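You operate a simulated robot arm through the tools that you are given. There is no shell and no other tool. Be economical: measure what you need, move in short steps, check, and stop when the job is done.

You run a simulated two-armed robot. Do the job below in one go: nothing can be reset, and whatever is moved stays where it is left.

## Task
Take the lid off the rice canister and lay it down on the sideboard-side table end. Open the fridge-end top drawer, take the green clip and leave it inside, then shut the drawer. Take the red pod box and put it on the grey plate. Close the fridge-end middle drawer. Open the towel drawer, fetch the orange striped towel from there and set it on the teal tray and shut the drawer again. The order is free. Set down upright: red pod box.

Only the result counts: the job must be done as asked and must still hold three seconds after the hand-in. Knocking over, shifting, dropping, spilling or breaking anything else fails it. A push-on lid holds only when it is set on centred and level and pressed home; a screw cap is set on level and turned clockwise until tight. Flat cloth is picked up by pressing the open fingertips on it (5 to 10 N) and closing them slowly along it; thin cloth reads only 2 to 8 mm in the jaws.

## Robot
Two 7-joint arms with two-finger parallel grippers on one trunk, on a base that drives. Base frame: it is fixed to the floor where the robot stands at the start and does not move with it; the origin is under the middle of the robot, x ahead of it, y to its left, z up. Units: m, degrees, N and s.
The left shoulder is at the start at [0.07, 0.163, 1.095], the right one opposite. With the tool pointing down near the work surface each hand reaches from about 0.38 to 0.88 m from the robot's upright axis, wherever it stands, measured 20 degrees to its own side. Places, roughly: fridge-end middle drawer [0.9, 4.2, 0.5]; fridge-end top drawer [0.9, 4.3, 0.8]; fridge-end top drawer inside [0.9, 4.4, 0.8]; green clip (6x6x3 cm) [2.7, 4.2, 0.9]; grey plate (23x23x2 cm) [1.2, 4.2, 0.9]; orange striped towel (15x10x3 cm) [2.6, 4, 0.8]; red pod box [1.25, 4.5, 1]; rice canister [0.5, 0.25, 0.75]; teal tray (33x22x3 cm) [1.9, 4, 0.9]; towel drawer [2.4, 4, 0.8]. Payload 3.43 kg a hand.
The TCP of each hand is the grasp point between the finger pads, 0.034 m short of the fingertips. In the tool frame z runs along the fingers and y along their closing line. The gripper opens to 0.128 m. The fingers are 0.024 m wide and 0.012 m thick; the gripper's body (0.048 by 0.13 m) begins 0.096 m behind the TCP.
Orientation is that of the tool frame in the base frame, as a unit quaternion [w, x, y, z]. With the fingers straight down and closing along the base's y, the tool's x points along the base's -x, its y along +y and its z along -z.

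## Interface
- The arms move only by the tool jog_arm. It takes "left_commands", "right_commands" or both (then of equal length, played together; a hand with none holds still); each is a list of rows, each a list of 6 numbers: the shift along the base's x, y, z in m, then the turn, a rotation vector about the base's x, y, z in degrees. In form: [[tx, ty, tz, wx, wy, wz], ...]. A call has 1 to 20 rows; each row shifts and turns the commanded pose from where the row before left it. "left_fingers" and "right_fingers" are, for a hand that has rows, the opening, from 0 (shut) to 1 (fully open), set as the call begins (left out, the last holds). Each row takes 0.2 s and may step no farther than 0.05 m and 8.6 degrees from the row before; otherwise, or with a gripper value out of range, the whole call is refused. Where a pose cannot be reached the arm comes as near as it can. A force on the tool above 40 N (or 10 N above the force at the start of the call, whichever is more), or a blocked arm, ends the call early, and 0.2 s more pass. Each finger travels about 0.153 m/s and halts on what it meets, pressing with about 37 N; the grip force reading is that of the motor and also rises with nothing between the fingers. The clock runs only during rows and for 0.2 s after the last one: add rows that do not move to give the fingers time. The reply holds the time, the measured pose of the TCP, the force on the tool along the base axes, the opening and the grip force, in the units named above and with some noise, with the torque about the TCP (base axes, N m) and any sound that the robot's microphone picked up.
- Cameras (640 x 400 px; columns grow to the right, rows downward): "scene" is now at [0.1344, 0.0158, 1.3151]; the picture's right is [0.19, -0.98, 0.00], its down [-0.63, -0.12, -0.77] and it looks along [0.76, 0.15, -0.64] (base axes); focal length 247 px, centre (320, 200). "left" rides on the left gripper at [0.076, 0.011, -0.16] in its tool frame; the picture's right is [-0.15, 0.99, 0.00], its down [-0.88, -0.13, -0.46] and it looks along [-0.45, -0.07, 0.89] (tool axes); focal length 234 px, centre (320, 200). "right" rides on the right gripper at [0.076, -0.011, -0.16] in its tool frame; the picture's right is [0.15, 0.99, 0.00], its down [-0.88, 0.13, -0.46] and it looks along [-0.45, 0.07, 0.89] (tool axes); focal length 234 px, centre (320, 200). There is no depth. A picture from a camera that has moved, and an enlarged one, comes with that camera's place and axes in the base frame and with its lens.
- grab_frame(camera): a new picture of that camera. No time passes.
- lift_body(by): slides the trunk up (or, below 0, down) by that many m; the arms and the scene camera ride with it, the base frame stays. It gives what a move gives, with no picture.
- roll_base(legs): drives the robot by 1 to 6 legs, each [ahead, left, turn to the left] in m, m and degrees, along the robot's own axes; the way and the turn of a leg run together, so that a leg with both is an arc; at most 1.5 m and 180 degrees a leg. The arms and the cameras ride along, it lands a little off, and it stops where it bumps. It gives what a move gives.
- pan_tilt(pan, tilt): turns the head with the scene camera to pan (to the left, within 86 degrees either way) and tilt (down, from -29 to 69), counted from straight ahead of the robot. It gives what a move gives.
- zoom(camera, box): a new picture of the part [left, top, right, bottom] of that camera's present view, enlarged. No time passes.
- finish_job(): hands the job in; it is judged then, once.

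Work in short steps. Places have to be worked out from the pictures, the camera data and where the tool is seen: move nearer, look again, correct. Check each grasp and each placing, and mend what went wrong. You have 186 turns and 174 pictures in all, those below and enlarged ones among them. Open the grippers and draw the arms clear of the work before you hand the job in, unless the task says otherwise; then end with one line.

The tools are called after ">>>" as a command line: name --argument value ..., lists and objects as JSON in quotes. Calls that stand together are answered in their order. jog_arm: Moves the arms, as the interface text tells. Its arguments: {"type":"object","properties":{"left_commands":{"type":"array"},"left_fingers":{"type":"number"},"right_commands":{"type":"array"},"right_fingers":{"type":"number"}},"required":[]} The other tools are called the same way: lift_body (by) slides the trunk up or down; roll_base (legs) drives the base; pan_tilt (pan, tilt) turns the head that bears the scene camera; grab_frame (camera) takes a picture; zoom (camera, box) takes an enlarged picture of a part of a camera's view; finish_job () hands the job in.

At the start:

```text
time_s: 0.0
left_position: [0.5148, 0.4411, 1.1537]
left_ee_rot: [0.0, 0.0, 1.0, 0.001]
left_ft_force: [-0.3, -0.9, 0.6]
left_ft_torque: [-0.01, 0.01, 0.02]
left_finger_gap: 0.1282
left_grip_force: 0.1
right_position: [0.5148, -0.0841, 1.1475]
right_ee_rot: [0.0, -0.001, 1.0, 0.0]
right_ft_force: [-0.3, 0.2, 0.3]
right_ft_torque: [-0.02, -0.01, 0.0]
right_finger_gap: 0.1281
right_grip_force: 0.0
trunk travel left (down, up): [-0.575, 0.365]
robot x, y, heading: [0.0023, -0.0004, -0.1]
head pan, tilt: [10.9, 39.7]
```

scene: 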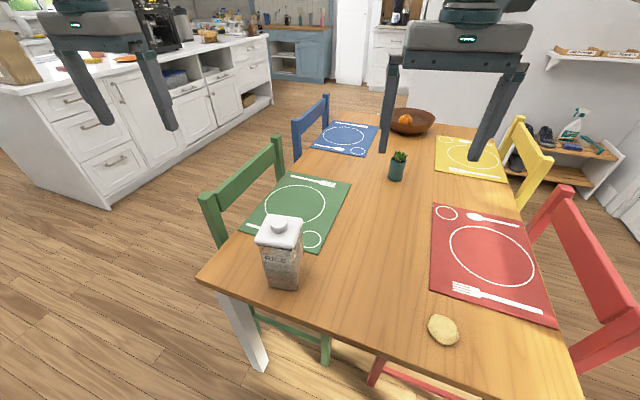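
right: 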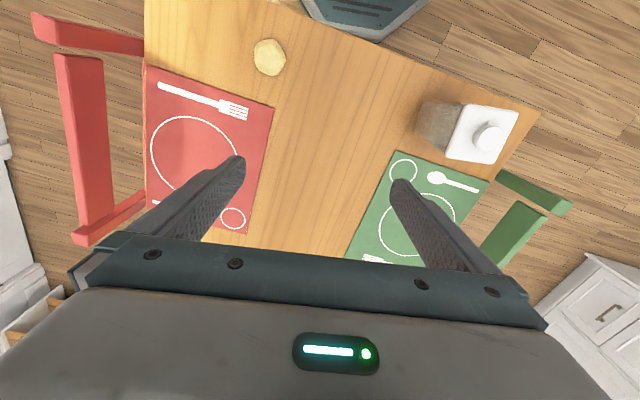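
left: 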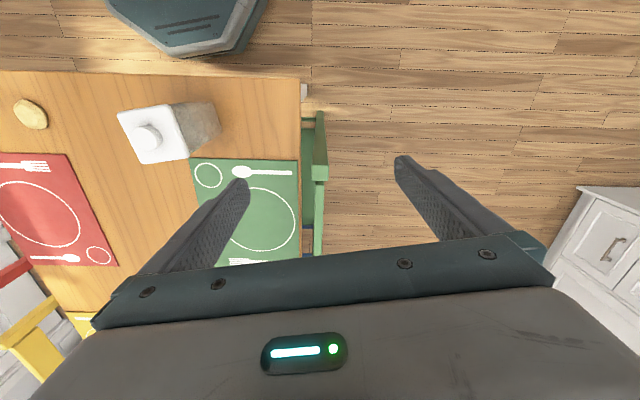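

I start by looking round to find the sideboard and the kitchen layout.

>>> pan_tilt --pan 60 --tilt 20

>>> grab_frame --camera "scene"

>>> pan_tilt --pan 0 --tilt 10

>>> grab_frame --camera "scene"

>>> pan_tilt --pan -70 --tilt 20

>>> grab_frame --camera "scene"

```text
time_s: 1.2
left_position: [0.5149, 0.4401, 1.1529]
left_ee_rot: [0.0, 0.0, 1.0, 0.0]
left_ft_force: [0.0, -0.2, 1.0]
left_ft_torque: [0.02, 0.0, -0.03]
left_finger_gap: 0.128
left_grip_force: 0.0
right_position: [0.5152, -0.0835, 1.1474]
right_ee_rot: [0.0, 0.001, 1.0, 0.0]
right_ft_force: [0.2, -0.2, -0.5]
right_ft_torque: [-0.01, 0.01, 0.01]
right_finger_gap: 0.1282
right_grip_force: 0.0
trunk travel left (down, up): [-0.575, 0.365]
robot x, y, heading: [0.0001, 0.0012, 0.1]
head pan, tilt: [60.0, 20.0]
```

```text
170 pictures are left
camera scene: at [0.0974, 0.0802, 1.3461], right [0.87, -0.5, 0.0], down [-0.17, -0.3, -0.94], along [0.47, 0.81, -0.34], focal length 247 px, centre (320, 200)
```

scene: 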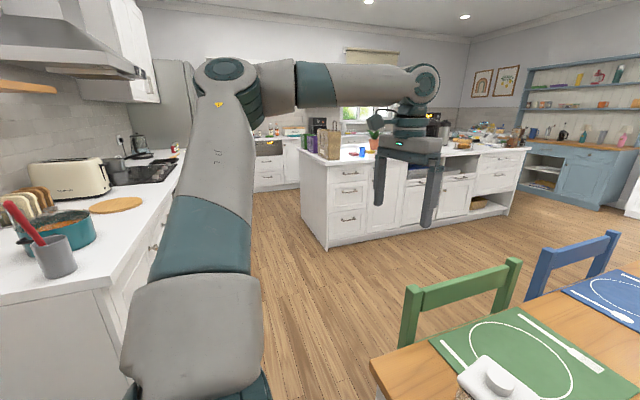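

```text
time_s: 2.5
left_position: [0.5142, 0.4398, 1.1528]
left_ee_rot: [0.001, 0.0, 1.0, 0.0]
left_ft_force: [-0.3, -0.1, 0.7]
left_ft_torque: [0.02, 0.0, 0.0]
left_finger_gap: 0.1279
left_grip_force: 0.1
right_position: [0.5146, -0.084, 1.147]
right_ee_rot: [-0.001, 0.0, 1.0, -0.001]
right_ft_force: [0.2, 0.3, 0.4]
right_ft_torque: [0.02, 0.01, 0.0]
right_finger_gap: 0.128
right_grip_force: 0.1
trunk travel left (down, up): [-0.575, 0.365]
robot x, y, heading: [-0.0012, -0.0009, -0.3]
head pan, tilt: [0.0, 10.0]
```

```text
169 pictures are left
camera scene: at [0.1438, -0.0003, 1.3624], right [0.0, -1.0, 0.0], down [-0.17, 0.0, -0.98], along [0.98, 0.0, -0.17], focal length 247 px, centre (320, 200)
```

scene: 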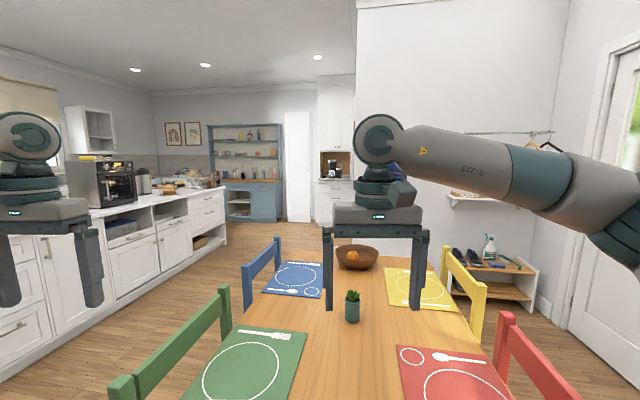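

```text
time_s: 3.9
left_position: [0.515, 0.44, 1.1529]
left_ee_rot: [0.0, 0.001, 1.0, 0.0]
left_ft_force: [-0.5, -2.0, 0.2]
left_ft_torque: [0.02, 0.02, -0.02]
left_finger_gap: 0.1279
left_grip_force: 0.1
right_position: [0.5146, -0.0845, 1.1475]
right_ee_rot: [0.0, 0.0, 1.0, 0.0]
right_ft_force: [-0.7, 1.3, 0.1]
right_ft_torque: [0.02, 0.05, -0.01]
right_finger_gap: 0.1281
right_grip_force: 0.1
trunk travel left (down, up): [-0.575, 0.365]
robot x, y, heading: [0.004, 0.0012, 0.2]
head pan, tilt: [-70.0, 20.0]
```

```text
168 pictures are left
camera scene: at [0.0827, -0.0879, 1.3462], right [-0.94, -0.34, 0.0], down [-0.12, 0.32, -0.94], along [0.32, -0.88, -0.34], focal length 247 px, centre (320, 200)
```

scene: 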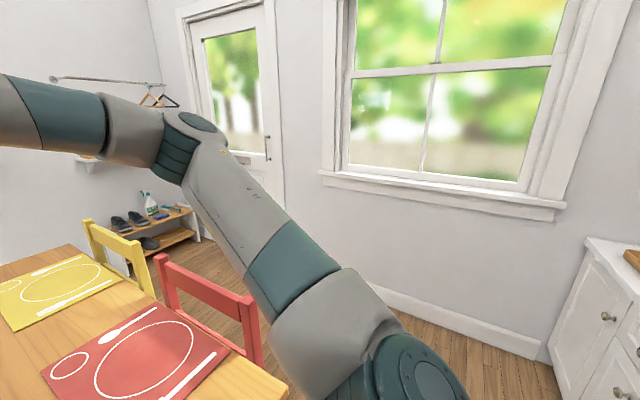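

The blue hutch ahead may be the sideboard, but there's a white unit behind right; I check it.

>>> pan_tilt --pan -86 --tilt 20

>>> grab_frame --camera "scene"

>>> pan_tilt --pan 20 --tilt 50

>>> grab_frame --camera "scene"

```text
time_s: 4.7
left_position: [0.5147, 0.44, 1.1526]
left_ee_rot: [0.0, -0.001, 1.0, 0.0]
left_ft_force: [0.4, 0.2, -0.3]
left_ft_torque: [0.02, 0.0, 0.01]
left_finger_gap: 0.128
left_grip_force: 0.0
right_position: [0.5158, -0.0836, 1.1479]
right_ee_rot: [0.0, 0.0, 1.0, -0.001]
right_ft_force: [0.4, -0.4, -0.4]
right_ft_torque: [-0.01, 0.01, -0.02]
right_finger_gap: 0.128
right_grip_force: 0.1
trunk travel left (down, up): [-0.575, 0.365]
robot x, y, heading: [-0.001, -0.0004, 0.0]
head pan, tilt: [-85.9, 20.0]
```

```text
167 pictures are left
camera scene: at [0.0575, -0.0933, 1.3462], right [-1.0, -0.07, 0.0], down [-0.02, 0.34, -0.94], along [0.07, -0.94, -0.34], focal length 247 px, centre (320, 200)
```

scene: 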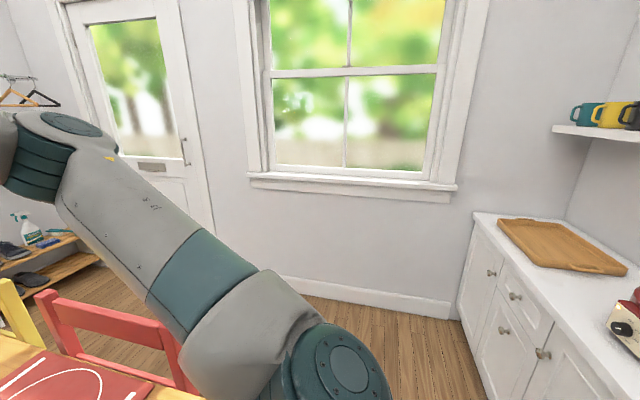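

```text
time_s: 6.5
left_position: [0.5128, 0.4403, 1.1531]
left_ee_rot: [0.0, 0.0, 1.0, -0.001]
left_ft_force: [-0.2, 0.5, 0.3]
left_ft_torque: [0.01, 0.01, -0.01]
left_finger_gap: 0.128
left_grip_force: 0.1
right_position: [0.5154, -0.0839, 1.1476]
right_ee_rot: [-0.001, 0.0, 1.0, 0.0]
right_ft_force: [1.0, 0.3, 0.4]
right_ft_torque: [0.02, 0.0, 0.0]
right_finger_gap: 0.1282
right_grip_force: 0.0
trunk travel left (down, up): [-0.575, 0.365]
robot x, y, heading: [-0.0011, 0.0001, -0.1]
head pan, tilt: [20.0, 50.0]
```

```text
166 pictures are left
camera scene: at [0.1232, 0.0259, 1.3006], right [0.34, -0.94, 0.0], down [-0.72, -0.26, -0.64], along [0.6, 0.22, -0.77], focal length 247 px, centre (320, 200)
```

scene: 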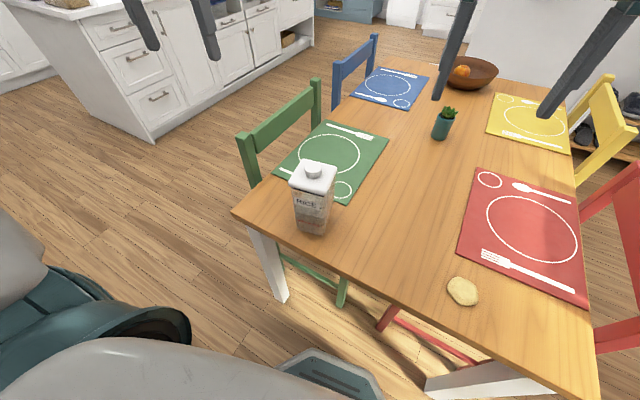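

I turn on the spot partway so I can see what's behind me.

>>> roll_base --legs '[[0, 0, 80]]'

>>> pan_tilt --pan 86 --tilt 15

>>> grab_frame --camera "scene"

>>> pan_tilt --pan 5 --tilt 15

>>> grab_frame --camera "scene"

```text
time_s: 10.3
left_position: [-0.3439, 0.585, 1.1534]
left_ee_rot: [0.0, -0.642, 0.766, 0.0]
left_ft_force: [-0.3, 0.0, 0.0]
left_ft_torque: [0.02, -0.04, 0.01]
left_finger_gap: 0.1277
left_grip_force: 0.2
right_position: [0.174, 0.4909, 1.1475]
right_ee_rot: [0.0, -0.641, 0.767, 0.0]
right_ft_force: [-0.6, 0.2, 0.8]
right_ft_torque: [-0.02, 0.0, 0.01]
right_finger_gap: 0.1282
right_grip_force: 0.1
trunk travel left (down, up): [-0.575, 0.365]
robot x, y, heading: [0.0027, -0.0024, 80.0]
head pan, tilt: [20.0, 50.0]
```

```text
time_s: 11.7
left_position: [-0.3439, 0.5842, 1.1534]
left_ee_rot: [0.001, -0.642, 0.767, 0.0]
left_ft_force: [-0.8, -0.8, 0.2]
left_ft_torque: [-0.05, 0.01, 0.02]
left_finger_gap: 0.1281
left_grip_force: 0.0
right_position: [0.174, 0.4913, 1.1473]
right_ee_rot: [0.0, -0.642, 0.767, 0.0]
right_ft_force: [0.3, 0.3, 0.6]
right_ft_torque: [0.0, -0.02, 0.0]
right_finger_gap: 0.1281
right_grip_force: 0.0
trunk travel left (down, up): [-0.575, 0.365]
robot x, y, heading: [-0.0002, -0.0, 79.9]
head pan, tilt: [85.9, 15.0]
```

```text
165 pictures are left
camera scene: at [-0.0813, 0.072, 1.3543], right [0.25, 0.97, 0.0], down [0.25, -0.06, -0.97], along [-0.94, 0.24, -0.26], focal length 247 px, centre (320, 200)
```

scene: 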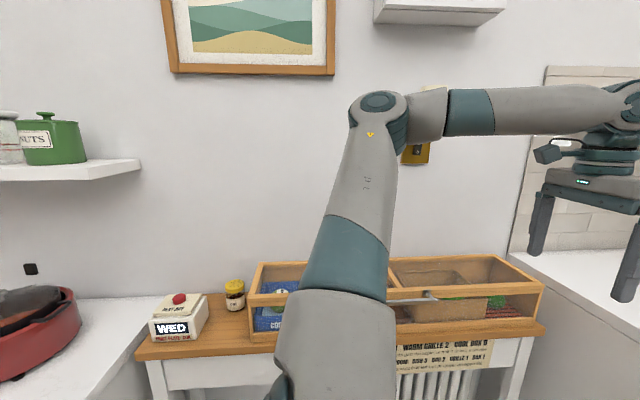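

```text
time_s: 13.2
left_position: [-0.3442, 0.5843, 1.1525]
left_ee_rot: [0.001, -0.642, 0.767, 0.0]
left_ft_force: [-0.2, 0.1, 0.9]
left_ft_torque: [0.03, 0.02, -0.02]
left_finger_gap: 0.1281
left_grip_force: 0.0
right_position: [0.1733, 0.4928, 1.1474]
right_ee_rot: [0.0, -0.642, 0.767, 0.0]
right_ft_force: [-0.6, 0.2, -0.3]
right_ft_torque: [0.01, -0.02, 0.04]
right_finger_gap: 0.1279
right_grip_force: 0.0
trunk travel left (down, up): [-0.575, 0.365]
robot x, y, heading: [-0.0016, 0.0004, 80.1]
head pan, tilt: [5.0, 15.0]
```

```text
164 pictures are left
camera scene: at [0.0175, 0.1421, 1.3543], right [1.0, -0.09, 0.0], down [-0.02, -0.26, -0.97], along [0.09, 0.96, -0.26], focal length 247 px, centre (320, 200)
```

scene: 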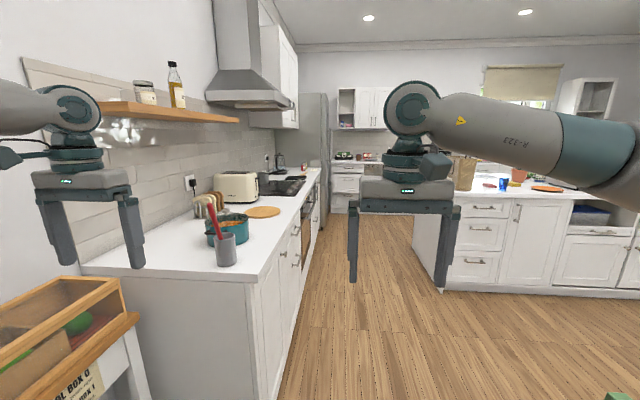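

I look at the rear right unit and zoom at the blue hutch to decide which is the sideboard.

>>> roll_base --legs '[[0, 0, 70]]'

>>> pan_tilt --pan 60 --tilt 20

>>> grab_frame --camera "scene"

>>> pan_tilt --pan 20 --tilt 25

>>> grab_frame --camera "scene"

```text
time_s: 16.7
left_position: [-0.6641, -0.1318, 1.1534]
left_ee_rot: [0.0, 0.968, -0.252, -0.001]
left_ft_force: [0.0, 0.1, -0.2]
left_ft_torque: [0.01, 0.0, -0.01]
left_finger_gap: 0.128
left_grip_force: 0.0
right_position: [-0.407, 0.3259, 1.1477]
right_ee_rot: [0.0, 0.967, -0.254, -0.001]
right_ft_force: [-1.0, 0.3, 0.0]
right_ft_torque: [-0.01, 0.0, -0.03]
right_finger_gap: 0.1281
right_grip_force: 0.0
trunk travel left (down, up): [-0.575, 0.365]
robot x, y, heading: [-0.0006, -0.0018, 151.0]
head pan, tilt: [5.0, 15.0]
```

```text
time_s: 17.9
left_position: [-0.6641, -0.1316, 1.1525]
left_ee_rot: [0.0, 0.968, -0.253, 0.0]
left_ft_force: [0.1, 0.5, -0.3]
left_ft_torque: [0.03, 0.0, 0.0]
left_finger_gap: 0.1279
left_grip_force: 0.1
right_position: [-0.407, 0.3256, 1.1485]
right_ee_rot: [0.0, 0.967, -0.254, 0.0]
right_ft_force: [-0.3, 0.0, -0.7]
right_ft_torque: [0.03, 0.02, 0.0]
right_finger_gap: 0.1283
right_grip_force: 0.1
trunk travel left (down, up): [-0.575, 0.365]
robot x, y, heading: [0.0011, -0.0024, 150.6]
head pan, tilt: [60.0, 20.0]
```

```text
163 pictures are left
camera scene: at [-0.1235, -0.0233, 1.3462], right [-0.51, 0.86, 0.0], down [0.29, 0.17, -0.94], along [-0.81, -0.48, -0.34], focal length 247 px, centre (320, 200)
```

scene: 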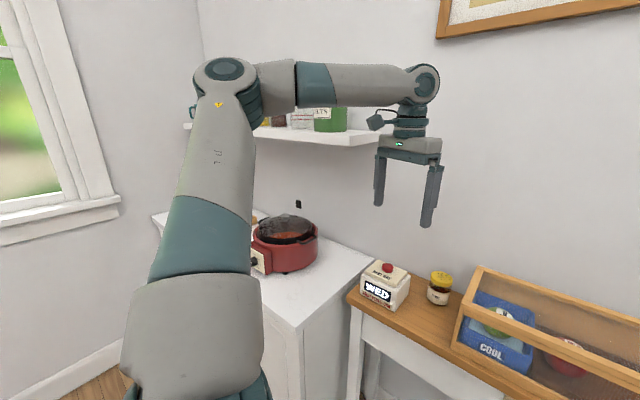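

```text
time_s: 19.0
left_position: [-0.664, -0.1331, 1.1525]
left_ee_rot: [0.0, 0.967, -0.253, -0.001]
left_ft_force: [0.0, 0.3, -0.3]
left_ft_torque: [0.01, -0.02, 0.01]
left_finger_gap: 0.128
left_grip_force: 0.1
right_position: [-0.408, 0.3266, 1.1479]
right_ee_rot: [0.0, 0.967, -0.254, 0.0]
right_ft_force: [0.2, 0.4, -0.4]
right_ft_torque: [0.0, -0.02, 0.01]
right_finger_gap: 0.1283
right_grip_force: 0.0
trunk travel left (down, up): [-0.575, 0.365]
robot x, y, heading: [-0.0034, -0.0008, 150.8]
head pan, tilt: [20.0, 25.0]
```

```text
162 pictures are left
camera scene: at [-0.1343, 0.0389, 1.3381], right [0.16, 0.99, 0.0], down [0.42, -0.07, -0.91], along [-0.89, 0.15, -0.42], focal length 247 px, centre (320, 200)
```

scene: 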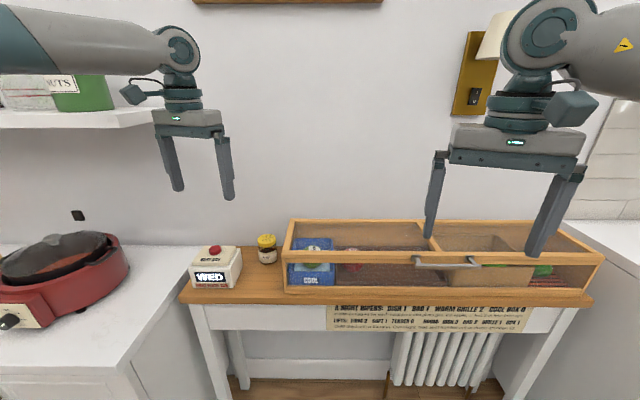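

>>> zoom --camera "scene" --box '[310, 290, 560, 340]'

```text
2.56 times, centred on (435, 315) of scene
camera zoom: at [-0.1343, 0.0389, 1.3381], right [0.16, 0.99, 0.0], down [0.42, -0.07, -0.91], along [-0.89, 0.15, -0.42], focal length 632 px, centre (26, -94)
```

zoom: 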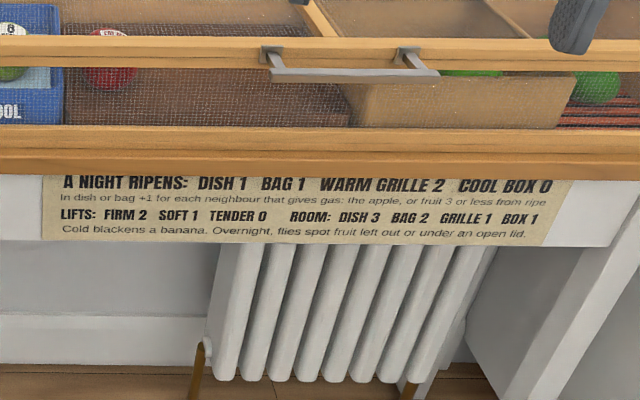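

None of these are the kitchen drawers; those lie along the back wall by the fridge (y≈4.2). I do the kitchen jobs first: turn to face +y and drive into the aisle between hob run and island.

>>> roll_base --legs '[[0, 0, -60.8], [0.9, -0.25, 0], [0.6, -0.3, 0]]'

>>> pan_tilt --pan -15 --tilt 30

>>> grab_frame --camera "scene"

```text
time_s: 29.9
left_position: [0.1532, 2.0029, 1.1518]
left_ee_rot: [0.0, -0.7, 0.714, 0.0]
left_ft_force: [-0.6, -0.3, 0.6]
left_ft_torque: [0.05, 0.06, 0.0]
left_finger_gap: 0.1278
left_grip_force: 0.0
right_position: [0.678, 1.9896, 1.1482]
right_ee_rot: [0.0, -0.699, 0.715, 0.0]
right_ft_force: [-0.3, -0.2, -0.1]
right_ft_torque: [-0.01, -0.03, 0.03]
right_finger_gap: 0.1282
right_grip_force: 0.0
trunk travel left (down, up): [-0.575, 0.365]
robot x, y, heading: [0.5819, 1.4732, 88.6]
head pan, tilt: [20.0, 25.0]
```

```text
time_s: 30.9
left_position: [0.1529, 2.0032, 1.1534]
left_ee_rot: [0.0, -0.699, 0.715, 0.0]
left_ft_force: [0.7, -0.4, 1.3]
left_ft_torque: [0.01, -0.02, 0.0]
left_finger_gap: 0.128
left_grip_force: 0.0
right_position: [0.6787, 1.9908, 1.1472]
right_ee_rot: [-0.001, -0.699, 0.715, -0.001]
right_ft_force: [-0.2, 0.2, -0.9]
right_ft_torque: [0.0, 0.01, -0.01]
right_finger_gap: 0.1277
right_grip_force: 0.1
trunk travel left (down, up): [-0.575, 0.365]
robot x, y, heading: [0.5819, 1.4827, 88.9]
head pan, tilt: [-15.0, 30.0]
```

```text
160 pictures are left
camera scene: at [0.6088, 1.6145, 1.3301], right [0.96, -0.28, 0.0], down [-0.14, -0.48, -0.87], along [0.24, 0.83, -0.5], focal length 247 px, centre (320, 200)
```

scene: 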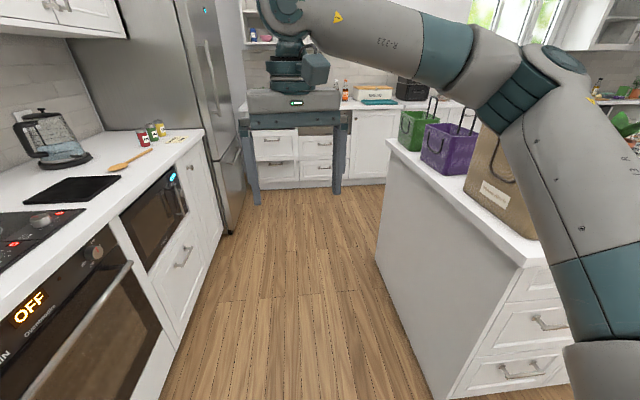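

Aisle is clear; the fridge protrudes to x≈0.33. I tuck the left hand inward, then drive to about (0.88, 3.25).

>>> jog_arm --left_commands '[[0.05, 0, 0, 0, 0, 0], [0.05, 0, 0, 0, 0, 0], [0.05, 0, 0, 0, 0, 0], [0.05, 0, 0, 0, 0, 0]]'

>>> roll_base --legs '[[0.5, -0.27, 1.2], [1.25, 0, 0]]'

>>> pan_tilt --pan -10 --tilt 45

>>> grab_frame --camera "scene"

>>> pan_tilt --pan -55 --tilt 35

>>> grab_frame --camera "scene"

```text
time_s: 31.9
left_position: [0.3547, 2.0029, 1.1547]
left_ee_rot: [0.0, -0.699, 0.715, -0.001]
left_ft_force: [0.2, 0.1, -0.6]
left_ft_torque: [-0.01, -0.02, -0.02]
left_finger_gap: 0.1279
left_grip_force: 0.0
right_position: [0.679, 1.9905, 1.1469]
right_ee_rot: [0.0, -0.699, 0.715, 0.001]
right_ft_force: [-0.2, -0.1, 0.1]
right_ft_torque: [-0.02, 0.02, 0.04]
right_finger_gap: 0.128
right_grip_force: 0.2
trunk travel left (down, up): [-0.575, 0.365]
robot x, y, heading: [0.5811, 1.4765, 88.7]
head pan, tilt: [-15.0, 30.0]
```

```text
time_s: 40.4
left_position: [0.5778, 3.6293, 1.1913]
left_ee_rot: [-0.013, 0.745, -0.666, -0.031]
left_ft_force: [0.6, -0.9, -11.8]
left_ft_torque: [0.17, -0.01, -0.01]
left_finger_gap: 0.1278
left_grip_force: 0.1
right_position: [0.8875, 3.6725, 1.1355]
right_ee_rot: [0.018, 0.753, -0.657, 0.001]
right_ft_force: [-0.1, 1.0, 0.2]
right_ft_torque: [-0.06, -0.12, 0.04]
right_finger_gap: 0.1281
right_grip_force: 0.0
trunk travel left (down, up): [-0.575, 0.365]
robot x, y, heading: [0.851, 3.1228, 97.6]
head pan, tilt: [-15.0, 30.0]
stopped in leg 2: the robot was blocked; the commanded pose is now the measured one
```

```text
time_s: 41.2
left_position: [0.5814, 3.6176, 1.1785]
left_ee_rot: [-0.004, 0.742, -0.67, -0.028]
left_ft_force: [0.8, 0.7, 0.0]
left_ft_torque: [-0.01, -0.02, -0.03]
left_finger_gap: 0.1283
left_grip_force: 0.1
right_position: [0.8923, 3.6592, 1.1373]
right_ee_rot: [0.013, 0.751, -0.66, -0.006]
right_ft_force: [-0.9, 0.6, 0.2]
right_ft_torque: [-0.01, -0.02, 0.01]
right_finger_gap: 0.1282
right_grip_force: 0.0
trunk travel left (down, up): [-0.575, 0.365]
robot x, y, heading: [0.85, 3.1203, 97.6]
head pan, tilt: [-10.0, 45.0]
```

```text
159 pictures are left
camera scene: at [0.8832, 3.2372, 1.3079], right [1.0, -0.04, -0.03], down [-0.05, -0.7, -0.72], along [0.01, 0.72, -0.7], focal length 247 px, centre (320, 200)
```

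scene: 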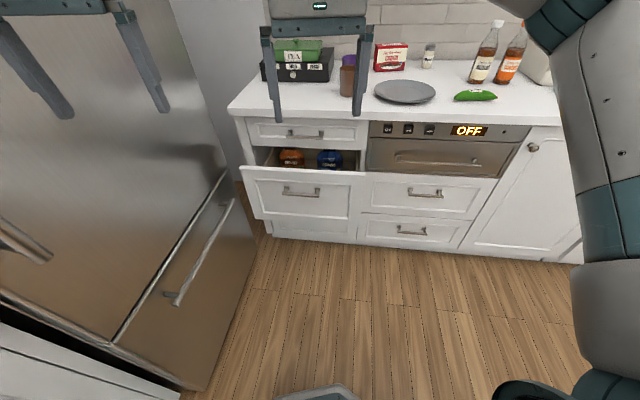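

```text
time_s: 42.3
left_position: [0.5781, 3.6208, 1.1828]
left_ee_rot: [-0.003, 0.744, -0.667, -0.03]
left_ft_force: [-0.2, 0.6, -0.6]
left_ft_torque: [-0.02, 0.02, -0.01]
left_finger_gap: 0.1279
left_grip_force: 0.1
right_position: [0.889, 3.6621, 1.1362]
right_ee_rot: [0.014, 0.752, -0.659, -0.003]
right_ft_force: [0.3, 0.1, -0.1]
right_ft_torque: [-0.02, -0.05, 0.04]
right_finger_gap: 0.1279
right_grip_force: 0.0
trunk travel left (down, up): [-0.575, 0.365]
robot x, y, heading: [0.848, 3.1212, 97.9]
head pan, tilt: [-55.0, 35.0]
```

```text
158 pictures are left
camera scene: at [0.9454, 3.2192, 1.3232], right [0.68, -0.73, -0.03], down [-0.45, -0.38, -0.81], along [0.58, 0.56, -0.59], focal length 247 px, centre (320, 200)
```

scene: 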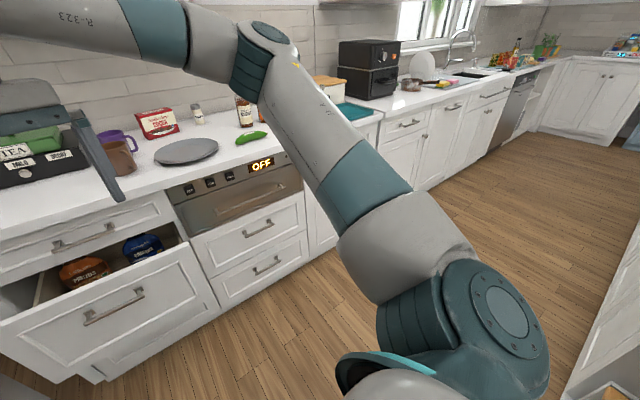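

The left arm touched the fridge, so I back off to the right and re-square heading.

>>> roll_base --legs '[[-0.03, -0.2, 0], [0, 0, -7.5]]'

>>> pan_tilt --pan 0 --tilt 45

>>> grab_frame --camera "scene"

```text
time_s: 43.1
left_position: [0.5861, 3.6235, 1.1873]
left_ee_rot: [-0.018, 0.735, -0.677, -0.034]
left_ft_force: [-0.4, -0.1, -0.4]
left_ft_torque: [-0.03, -0.02, -0.02]
left_finger_gap: 0.1279
left_grip_force: 0.1
right_position: [0.8926, 3.6622, 1.1344]
right_ee_rot: [0.01, 0.747, -0.665, 0.003]
right_ft_force: [-0.3, -0.8, 0.8]
right_ft_torque: [0.0, 0.01, 0.0]
right_finger_gap: 0.1278
right_grip_force: 0.0
trunk travel left (down, up): [-0.575, 0.365]
robot x, y, heading: [0.858, 3.1214, 97.0]
head pan, tilt: [-55.0, 35.0]
stopped in leg 1: the robot was blocked; the commanded pose is now the measured one
```

```text
time_s: 44.3
left_position: [0.5849, 3.6235, 1.1871]
left_ee_rot: [-0.016, 0.736, -0.676, -0.033]
left_ft_force: [0.4, 0.5, 0.0]
left_ft_torque: [0.01, -0.02, 0.02]
left_finger_gap: 0.1279
left_grip_force: 0.0
right_position: [0.8934, 3.6624, 1.1359]
right_ee_rot: [0.01, 0.748, -0.664, 0.001]
right_ft_force: [-0.3, -0.9, 0.6]
right_ft_torque: [-0.02, 0.01, -0.01]
right_finger_gap: 0.1279
right_grip_force: 0.0
trunk travel left (down, up): [-0.575, 0.365]
robot x, y, heading: [0.8539, 3.1237, 96.9]
head pan, tilt: [0.0, 45.0]
```

```text
157 pictures are left
camera scene: at [0.8645, 3.2398, 1.309], right [0.99, 0.12, -0.02], down [0.07, -0.69, -0.72], along [-0.1, 0.71, -0.7], focal length 247 px, centre (320, 200)
```

scene: 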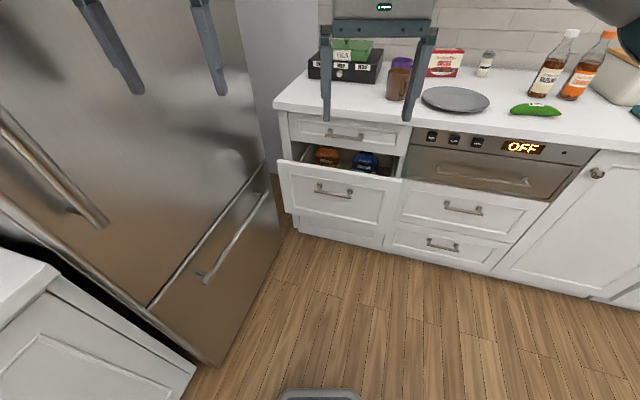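

>>> pan_tilt --pan 70 --tilt 25

>>> grab_frame --camera "scene"

>>> pan_tilt --pan -80 --tilt 40

>>> grab_frame --camera "scene"

```text
time_s: 45.7
left_position: [0.5848, 3.6246, 1.1884]
left_ee_rot: [-0.016, 0.736, -0.676, -0.033]
left_ft_force: [0.2, 0.0, -0.7]
left_ft_torque: [-0.01, 0.01, 0.02]
left_finger_gap: 0.128
left_grip_force: 0.1
right_position: [0.8917, 3.6636, 1.1349]
right_ee_rot: [0.009, 0.748, -0.663, 0.0]
right_ft_force: [1.1, 0.4, 0.1]
right_ft_torque: [-0.01, 0.0, 0.01]
right_finger_gap: 0.1282
right_grip_force: 0.1
trunk travel left (down, up): [-0.575, 0.365]
robot x, y, heading: [0.8546, 3.1212, 97.0]
head pan, tilt: [70.0, 25.0]
```

```text
156 pictures are left
camera scene: at [0.7849, 3.1799, 1.3406], right [0.23, 0.97, 0.01], down [0.39, -0.09, -0.92], along [-0.89, 0.21, -0.4], focal length 247 px, centre (320, 200)
```

scene: 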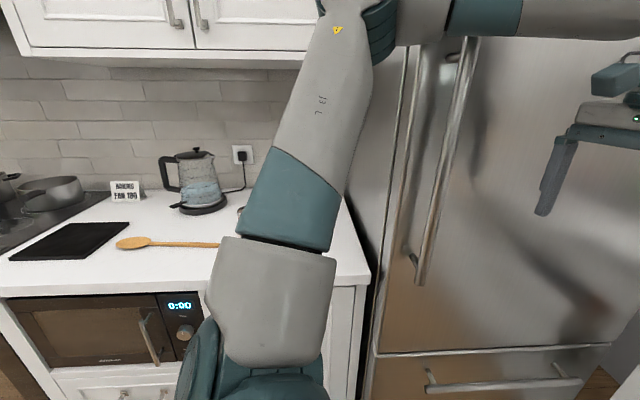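

```text
time_s: 48.1
left_position: [0.5849, 3.6242, 1.1882]
left_ee_rot: [-0.017, 0.736, -0.676, -0.033]
left_ft_force: [1.0, -0.5, -0.7]
left_ft_torque: [-0.01, 0.0, -0.01]
left_finger_gap: 0.128
left_grip_force: 0.0
right_position: [0.8906, 3.6642, 1.1355]
right_ee_rot: [0.011, 0.748, -0.664, 0.001]
right_ft_force: [0.7, 0.0, 0.0]
right_ft_torque: [0.01, 0.02, 0.02]
right_finger_gap: 0.1278
right_grip_force: 0.1
trunk travel left (down, up): [-0.575, 0.365]
robot x, y, heading: [0.8547, 3.1252, 96.9]
head pan, tilt: [-80.0, 40.0]
```

```text
155 pictures are left
camera scene: at [0.955, 3.1847, 1.314], right [0.29, -0.96, -0.02], down [-0.63, -0.18, -0.76], along [0.72, 0.23, -0.65], focal length 247 px, centre (320, 200)
```

scene: 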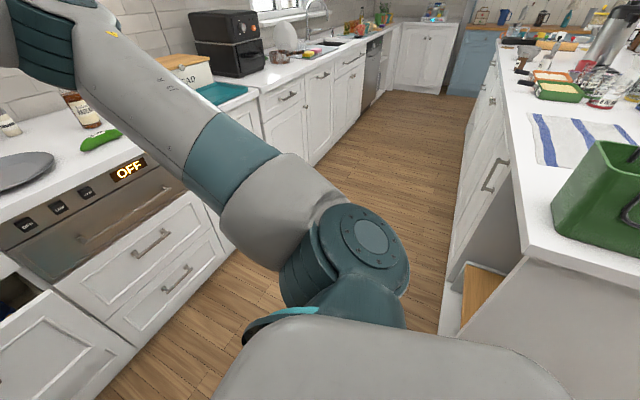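

The left elbow seems caught at the fridge handle; I back straight away first.

>>> roll_base --legs '[[-0.12, 0, 0]]'

>>> pan_tilt --pan 60 --tilt 10

>>> grab_frame --camera "scene"

```text
time_s: 49.3
left_position: [0.5764, 3.514, 1.1735]
left_ee_rot: [-0.016, 0.738, -0.674, -0.02]
left_ft_force: [-0.1, -0.7, 0.7]
left_ft_torque: [0.02, -0.02, 0.01]
left_finger_gap: 0.1282
left_grip_force: 0.1
right_position: [0.8868, 3.5515, 1.1298]
right_ee_rot: [0.008, 0.748, -0.664, 0.012]
right_ft_force: [0.0, 0.3, 0.4]
right_ft_torque: [0.0, -0.03, 0.01]
right_finger_gap: 0.1283
right_grip_force: 0.2
trunk travel left (down, up): [-0.575, 0.365]
robot x, y, heading: [0.8722, 3.0027, 97.1]
head pan, tilt: [-80.0, 40.0]
```

```text
time_s: 51.6
left_position: [0.5759, 3.5152, 1.1738]
left_ee_rot: [-0.017, 0.738, -0.674, -0.021]
left_ft_force: [-0.2, -0.3, 0.0]
left_ft_torque: [0.01, -0.01, 0.0]
left_finger_gap: 0.128
left_grip_force: 0.0
right_position: [0.886, 3.5542, 1.1302]
right_ee_rot: [0.009, 0.747, -0.665, 0.012]
right_ft_force: [0.3, 0.3, -0.4]
right_ft_torque: [0.0, 0.01, -0.01]
right_finger_gap: 0.128
right_grip_force: 0.1
trunk travel left (down, up): [-0.575, 0.365]
robot x, y, heading: [0.8675, 3.0005, 96.9]
head pan, tilt: [60.0, 10.0]
```

```text
154 pictures are left
camera scene: at [0.7792, 3.0878, 1.3624], right [0.39, 0.92, 0.0], down [0.16, -0.07, -0.98], along [-0.91, 0.39, -0.17], focal length 247 px, centre (320, 200)
```

scene: 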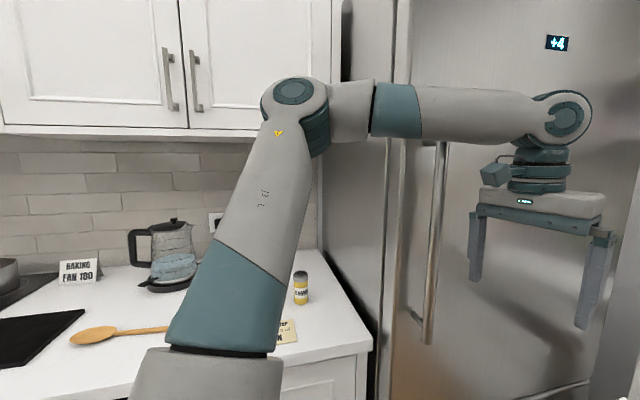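

Freed. Now I slide right and square up.

>>> roll_base --legs '[[0, -0.2, 0], [0.1, -0.05, -7]]'

>>> pan_tilt --pan 10 --tilt 45

>>> grab_frame --camera "scene"

```text
time_s: 54.0
left_position: [0.8848, 3.6744, 1.1738]
left_ee_rot: [0.019, -0.693, 0.72, 0.02]
left_ft_force: [-0.2, 0.3, 0.2]
left_ft_torque: [-0.03, 0.01, 0.01]
left_finger_gap: 0.1279
left_grip_force: 0.1
right_position: [1.1957, 3.6716, 1.1301]
right_ee_rot: [-0.008, -0.704, 0.71, -0.011]
right_ft_force: [-0.2, 0.5, 0.3]
right_ft_torque: [0.01, 0.0, -0.01]
right_finger_gap: 0.1278
right_grip_force: 0.1
trunk travel left (down, up): [-0.575, 0.365]
robot x, y, heading: [1.108, 3.1291, 89.8]
head pan, tilt: [60.0, 10.0]
```

```text
time_s: 55.1
left_position: [0.8833, 3.6752, 1.1721]
left_ee_rot: [0.017, -0.693, 0.72, 0.02]
left_ft_force: [-0.1, -0.4, 0.2]
left_ft_torque: [0.02, -0.02, 0.0]
left_finger_gap: 0.1279
left_grip_force: 0.1
right_position: [1.1963, 3.6734, 1.1291]
right_ee_rot: [-0.009, -0.704, 0.71, -0.011]
right_ft_force: [0.0, 0.0, 0.4]
right_ft_torque: [0.01, -0.01, -0.02]
right_finger_gap: 0.1284
right_grip_force: 0.1
trunk travel left (down, up): [-0.575, 0.365]
robot x, y, heading: [1.1113, 3.1265, 89.8]
head pan, tilt: [10.0, 45.0]
```

```text
153 pictures are left
camera scene: at [1.0983, 3.2588, 1.3075], right [0.99, 0.17, 0.0], down [0.12, -0.7, -0.71], along [-0.12, 0.7, -0.71], focal length 247 px, centre (320, 200)
```

scene: 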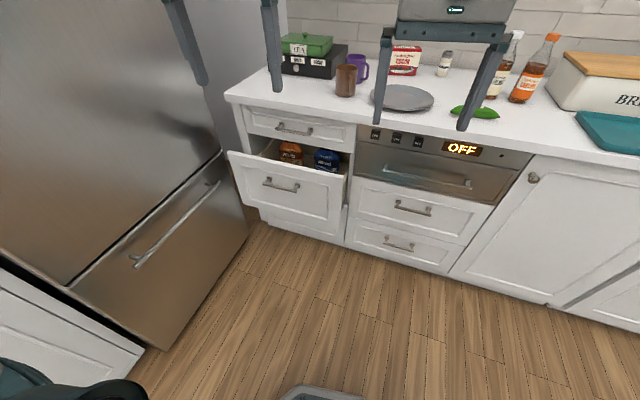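

Robot is squared at (1.11, 3.13). I lower the trunk and turn the left hand to point ahead with fingers closing vertically, for pushing/pulling drawers.

>>> lift_body --by -0.2

>>> jog_arm --left_commands '[[0, 0, 0, 4.94, -4.94, 4.94], [0, 0, 0, 4.94, -4.94, 4.94], [0, 0, 0, 4.94, -4.94, 4.94], [0, 0, 0, 4.94, -4.94, 4.94], [0, 0, 0, 4.94, -4.94, 4.94], [0, 0, 0, 4.94, -4.94, 4.94], [0, 0, 0, 4.94, -4.94, 4.94], [0, 0, 0, 4.94, -4.94, 4.94], [0, 0, 0, 4.94, -4.94, 4.94], [0, 0, 0, 4.94, -4.94, 4.94], [0, 0, 0, 4.94, -4.94, 4.94], [0, 0, 0, 4.94, -4.94, 4.94], [0, 0, 0, 4.94, -4.94, 4.94], [0, 0, 0, 4.94, -4.94, 4.94]]'

>>> grab_frame --camera "scene"

>>> grab_frame --camera "left"

```text
time_s: 57.3
left_position: [0.8839, 3.6734, 0.9739]
left_ee_rot: [0.018, -0.693, 0.721, 0.019]
left_ft_force: [-1.1, -0.3, 0.6]
left_ft_torque: [-0.01, -0.01, -0.01]
left_finger_gap: 0.1279
left_grip_force: 0.0
right_position: [1.1975, 3.6733, 0.9308]
right_ee_rot: [-0.009, -0.704, 0.71, -0.011]
right_ft_force: [0.4, 0.3, 0.4]
right_ft_torque: [-0.01, 0.0, -0.02]
right_finger_gap: 0.1282
right_grip_force: 0.1
trunk travel left (down, up): [-0.375, 0.565]
robot x, y, heading: [1.1124, 3.131, 90.0]
head pan, tilt: [10.0, 45.0]
```

```text
time_s: 60.3
left_position: [0.8516, 3.7104, 1.0377]
left_ee_rot: [-0.703, 0.71, -0.004, -0.037]
left_ft_force: [0.8, -0.6, 0.0]
left_ft_torque: [0.0, -0.03, 0.0]
left_finger_gap: 0.128
left_grip_force: 0.1
left hand out of reach, approached as far as the arm can: row 11, 12, 13, 14
right_position: [1.1944, 3.6712, 0.9298]
right_ee_rot: [-0.008, -0.704, 0.71, -0.011]
right_ft_force: [-0.6, 0.7, 0.2]
right_ft_torque: [0.04, -0.01, -0.04]
right_finger_gap: 0.1279
right_grip_force: 0.1
trunk travel left (down, up): [-0.375, 0.565]
robot x, y, heading: [1.1114, 3.1263, 89.8]
head pan, tilt: [10.0, 45.0]
```

```text
152 pictures are left
camera scene: at [1.0972, 3.2576, 1.1076], right [0.99, 0.17, 0.0], down [0.12, -0.7, -0.71], along [-0.12, 0.7, -0.71], focal length 247 px, centre (320, 200)
```

scene: 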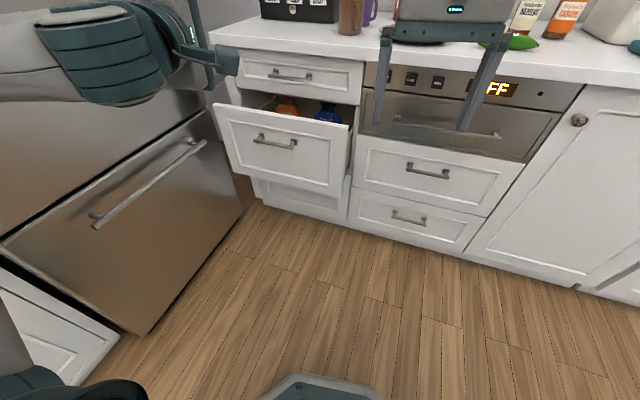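

```text
151 pictures are left
camera left: at [0.9357, 3.5544, 1.0229], right [-0.2, -0.02, -0.98], down [-0.85, -0.49, 0.19], along [-0.49, 0.87, 0.09], focal length 234 px, centre (320, 200)
```

left: 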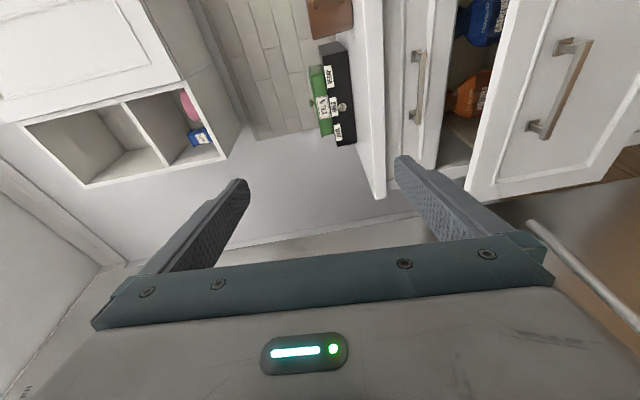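

The hand points ahead with vertical closing (tool +y≈-z). Triangulated: middle handle ≈(0.83, 3.94, 0.66), top handle ≈(0.85, 4.09, 0.825). I close the fingers and lower the left hand in front of the middle drawer's panel.

>>> jog_arm --left_commands '[[0, 0, -0.05, 0, 0, 0], [0, 0, -0.05, 0, 0, 0], [0, 0, -0.05, 0, 0, 0], [0, 0, -0.05, 0, 0, 0], [0, 0, -0.05, 0, 0, 0], [0, 0, -0.05, 0, 0, 0]]' --left_fingers 0

```text
time_s: 61.7
left_position: [0.712, 3.7044, 0.9375]
left_ee_rot: [-0.701, 0.713, -0.004, -0.033]
left_ft_force: [-0.6, -0.1, -0.2]
left_ft_torque: [-0.01, -0.04, -0.02]
left_finger_gap: 0.0
left_grip_force: 33.2
left hand out of reach, approached as far as the arm can: row 1, 2, 3, 4, 5, 6
right_position: [1.1958, 3.6725, 0.9298]
right_ee_rot: [-0.008, -0.704, 0.71, -0.012]
right_ft_force: [0.3, 0.5, -0.2]
right_ft_torque: [-0.03, -0.02, 0.02]
right_finger_gap: 0.1279
right_grip_force: 0.1
trunk travel left (down, up): [-0.375, 0.565]
robot x, y, heading: [1.1117, 3.1272, 89.7]
head pan, tilt: [10.0, 45.0]
```

The pose was out of reach with the shoulder high; I bring the trunk down so the shoulder is nearer the drawer's height.

>>> jog_arm --left_commands '[[0, 0, 0.05, 0, 0, 0], [0, 0, 0.05, 0, 0, 0], [0, 0, 0.05, 0, 0, 0], [0, 0, 0.05, 0, 0, 0], [0, 0, 0.05, 0, 0, 0]]'

>>> lift_body --by -0.25

>>> jog_arm --left_commands '[[0, 0.04, 0, 0, 0, 0]]'

```text
time_s: 62.9
left_position: [0.7119, 3.7028, 1.1874]
left_ee_rot: [-0.705, 0.708, 0.003, -0.033]
left_ft_force: [-0.5, -0.3, 0.8]
left_ft_torque: [-0.01, 0.01, 0.0]
left_finger_gap: 0.0001
left_grip_force: 32.6
right_position: [1.1968, 3.6709, 0.9294]
right_ee_rot: [-0.009, -0.704, 0.71, -0.011]
right_ft_force: [-0.9, -0.6, 0.1]
right_ft_torque: [0.03, 0.04, 0.01]
right_finger_gap: 0.1282
right_grip_force: 0.1
trunk travel left (down, up): [-0.375, 0.565]
robot x, y, heading: [1.1101, 3.1294, 89.6]
head pan, tilt: [10.0, 45.0]
```

```text
time_s: 65.5
left_position: [0.7127, 3.7036, 0.9364]
left_ee_rot: [-0.705, 0.709, 0.004, -0.033]
left_ft_force: [-0.2, -0.1, -0.6]
left_ft_torque: [-0.02, -0.01, 0.0]
left_finger_gap: 0.0
left_grip_force: 33.1
right_position: [1.1967, 3.6728, 0.6811]
right_ee_rot: [-0.008, -0.704, 0.71, -0.011]
right_ft_force: [-0.7, 0.0, -0.7]
right_ft_torque: [-0.01, -0.01, -0.03]
right_finger_gap: 0.1279
right_grip_force: 0.1
trunk travel left (down, up): [-0.125, 0.815]
robot x, y, heading: [1.1127, 3.1267, 89.7]
head pan, tilt: [10.0, 45.0]
```

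```text
time_s: 65.9
left_position: [0.7111, 3.7457, 0.9363]
left_ee_rot: [-0.705, 0.708, 0.004, -0.033]
left_ft_force: [0.0, -0.2, -0.2]
left_ft_torque: [0.01, -0.03, 0.01]
left_finger_gap: 0.0
left_grip_force: 33.1
right_position: [1.1961, 3.6728, 0.68]
right_ee_rot: [-0.008, -0.704, 0.71, -0.011]
right_ft_force: [0.0, -1.0, 0.1]
right_ft_torque: [0.03, -0.01, 0.0]
right_finger_gap: 0.1279
right_grip_force: 0.1
trunk travel left (down, up): [-0.125, 0.815]
robot x, y, heading: [1.1136, 3.1298, 89.6]
head pan, tilt: [10.0, 45.0]
```

Commands are relative to what was reached. Now I bring the hand down and right towards (0.83, 3.72, 0.61).

>>> jog_arm --left_commands '[[0.02, 0, -0.04, 0, 0, 0], [0.02, 0, -0.04, 0, 0, 0], [0.02, 0, -0.04, 0, 0, 0], [0.02, 0, -0.04, 0, 0, 0], [0.02, 0, -0.04, 0, 0, 0], [0.02, 0, -0.04, 0, 0, 0], [0, 0, -0.04, 0, 0, 0], [0, 0, -0.04, 0, 0, 0]]'

>>> grab_frame --camera "left"

>>> grab_frame --camera "scene"

```text
time_s: 67.7
left_position: [0.7635, 3.7347, 0.7347]
left_ee_rot: [-0.702, 0.712, -0.003, -0.034]
left_ft_force: [-1.0, -0.6, -0.2]
left_ft_torque: [0.02, -0.02, 0.01]
left_finger_gap: 0.0
left_grip_force: 32.7
left hand out of reach, approached as far as the arm can: row 5, 6, 7, 8
right_position: [1.1966, 3.6723, 0.6798]
right_ee_rot: [-0.009, -0.704, 0.71, -0.011]
right_ft_force: [0.3, 0.3, 0.4]
right_ft_torque: [0.0, -0.01, 0.01]
right_finger_gap: 0.1277
right_grip_force: 0.0
trunk travel left (down, up): [-0.125, 0.815]
robot x, y, heading: [1.1097, 3.1336, 89.8]
head pan, tilt: [10.0, 45.0]
```

```text
150 pictures are left
camera left: at [0.8469, 3.5776, 0.7198], right [-0.2, -0.02, -0.98], down [-0.85, -0.49, 0.18], along [-0.49, 0.87, 0.08], focal length 234 px, centre (320, 200)
```

left: 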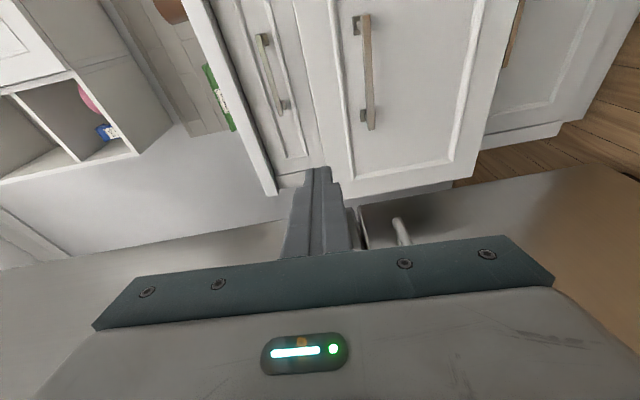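

```text
149 pictures are left
camera scene: at [1.0982, 3.2584, 0.8575], right [0.99, 0.17, 0.0], down [0.12, -0.7, -0.71], along [-0.12, 0.7, -0.71], focal length 247 px, centre (320, 200)
```

scene: 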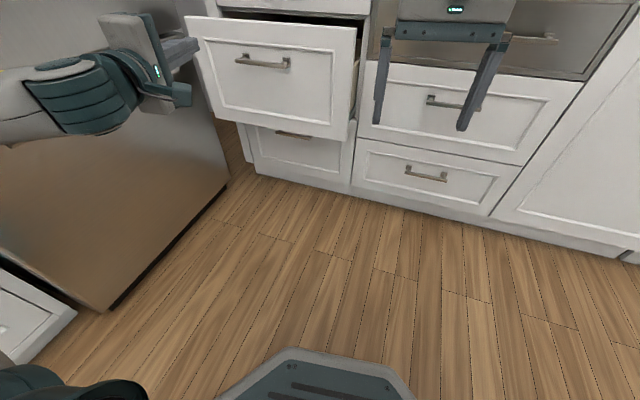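

The arm is limited in wrist yaw, so I shift the base right and forward a bit and lower the trunk so the hand arrives just below the handle.

>>> lift_body --by -0.12

>>> roll_base --legs '[[0.1, -0.06, 0]]'

>>> grab_frame --camera "left"

>>> grab_frame --camera "scene"

```text
time_s: 69.2
left_position: [0.7637, 3.7337, 0.6143]
left_ee_rot: [-0.702, 0.711, -0.002, -0.035]
left_ft_force: [0.0, -1.1, 0.5]
left_ft_torque: [-0.01, -0.03, -0.03]
left_finger_gap: 0.0
left_grip_force: 33.1
right_position: [1.1961, 3.6714, 0.5606]
right_ee_rot: [-0.009, -0.704, 0.71, -0.01]
right_ft_force: [-0.8, -0.2, 0.6]
right_ft_torque: [-0.01, 0.01, 0.0]
right_finger_gap: 0.1278
right_grip_force: 0.1
trunk travel left (down, up): [-0.005, 0.935]
robot x, y, heading: [1.1085, 3.1333, 89.6]
head pan, tilt: [10.0, 45.0]
```

```text
time_s: 70.4
left_position: [0.824, 3.8329, 0.6127]
left_ee_rot: [-0.701, 0.712, -0.002, -0.034]
left_ft_force: [0.2, -0.1, -0.6]
left_ft_torque: [0.02, 0.02, -0.02]
left_finger_gap: 0.0001
left_grip_force: 32.4
right_position: [1.2564, 3.7718, 0.5601]
right_ee_rot: [-0.009, -0.705, 0.709, -0.011]
right_ft_force: [-0.4, 0.4, 0.0]
right_ft_torque: [-0.03, 0.0, 0.01]
right_finger_gap: 0.1278
right_grip_force: 0.0
trunk travel left (down, up): [-0.005, 0.935]
robot x, y, heading: [1.172, 3.2243, 90.0]
head pan, tilt: [10.0, 45.0]
```

```text
148 pictures are left
camera left: at [0.9068, 3.6767, 0.5998], right [-0.2, -0.02, -0.98], down [-0.85, -0.49, 0.18], along [-0.49, 0.87, 0.08], focal length 234 px, centre (320, 200)
```

left: 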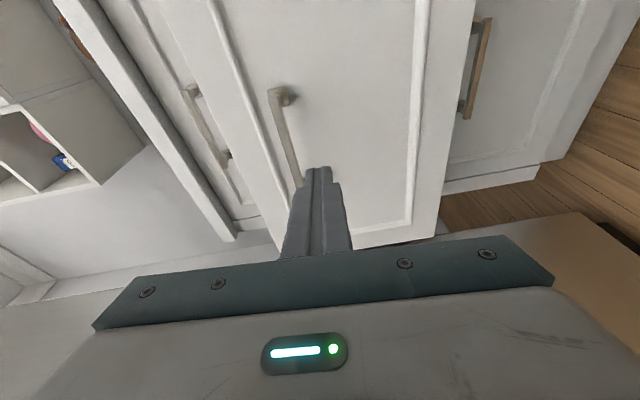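

```text
147 pictures are left
camera scene: at [1.1584, 3.3576, 0.7375], right [0.99, 0.17, 0.0], down [0.12, -0.7, -0.71], along [-0.12, 0.7, -0.71], focal length 247 px, centre (320, 200)
```

scene: 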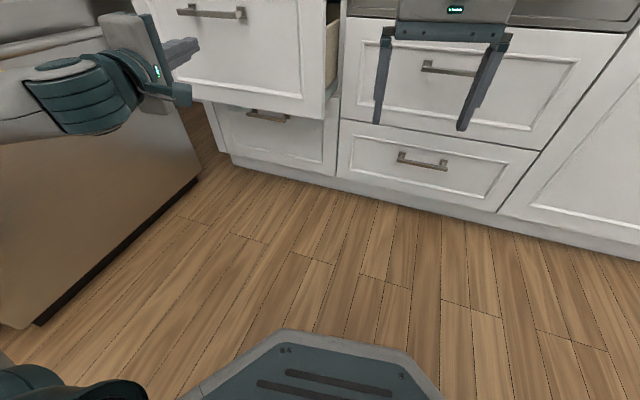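

Fingers are just below the handle. I push forward with the arm.

>>> jog_arm --left_commands '[[0, 0.03, 0, 0, 0, 0], [0, 0.03, 0, 0, 0, 0], [0, 0.03, 0, 0, 0, 0], [0, 0.03, 0, 0, 0, 0], [0, 0.03, 0, 0, 0, 0], [0, 0.03, 0, 0, 0, 0], [0, 0.03, 0, 0, 0, 0]]'

>>> grab_frame --camera "scene"

```text
time_s: 72.0
left_position: [0.821, 4.0333, 0.6316]
left_ee_rot: [-0.693, 0.72, -0.011, -0.03]
left_ft_force: [2.5, 0.2, -7.4]
left_ft_torque: [-0.1, -0.02, -0.04]
left_finger_gap: 0.0001
left_grip_force: 32.9
left hand out of reach, approached as far as the arm can: row 2, 3, 4, 5, 6, 7
right_position: [1.2572, 3.7726, 0.5601]
right_ee_rot: [-0.009, -0.703, 0.711, -0.011]
right_ft_force: [0.0, -0.7, 0.5]
right_ft_torque: [0.0, 0.0, 0.02]
right_finger_gap: 0.1279
right_grip_force: 0.0
trunk travel left (down, up): [-0.005, 0.935]
robot x, y, heading: [1.1706, 3.2288, 89.4]
head pan, tilt: [10.0, 45.0]
stopped in row 7 (left hand): the force on the tool passed its limit (the readings are from after the stop); the commanded pose is now the measured one
```

```text
146 pictures are left
camera scene: at [1.1591, 3.3583, 0.7376], right [0.99, 0.17, 0.0], down [0.12, -0.7, -0.71], along [-0.12, 0.7, -0.71], focal length 247 px, centre (320, 200)
```

scene: 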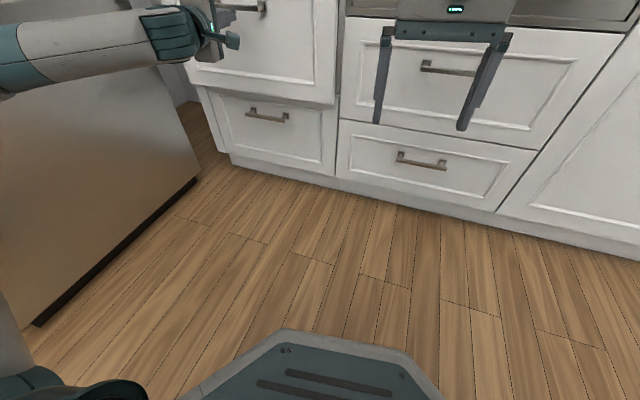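

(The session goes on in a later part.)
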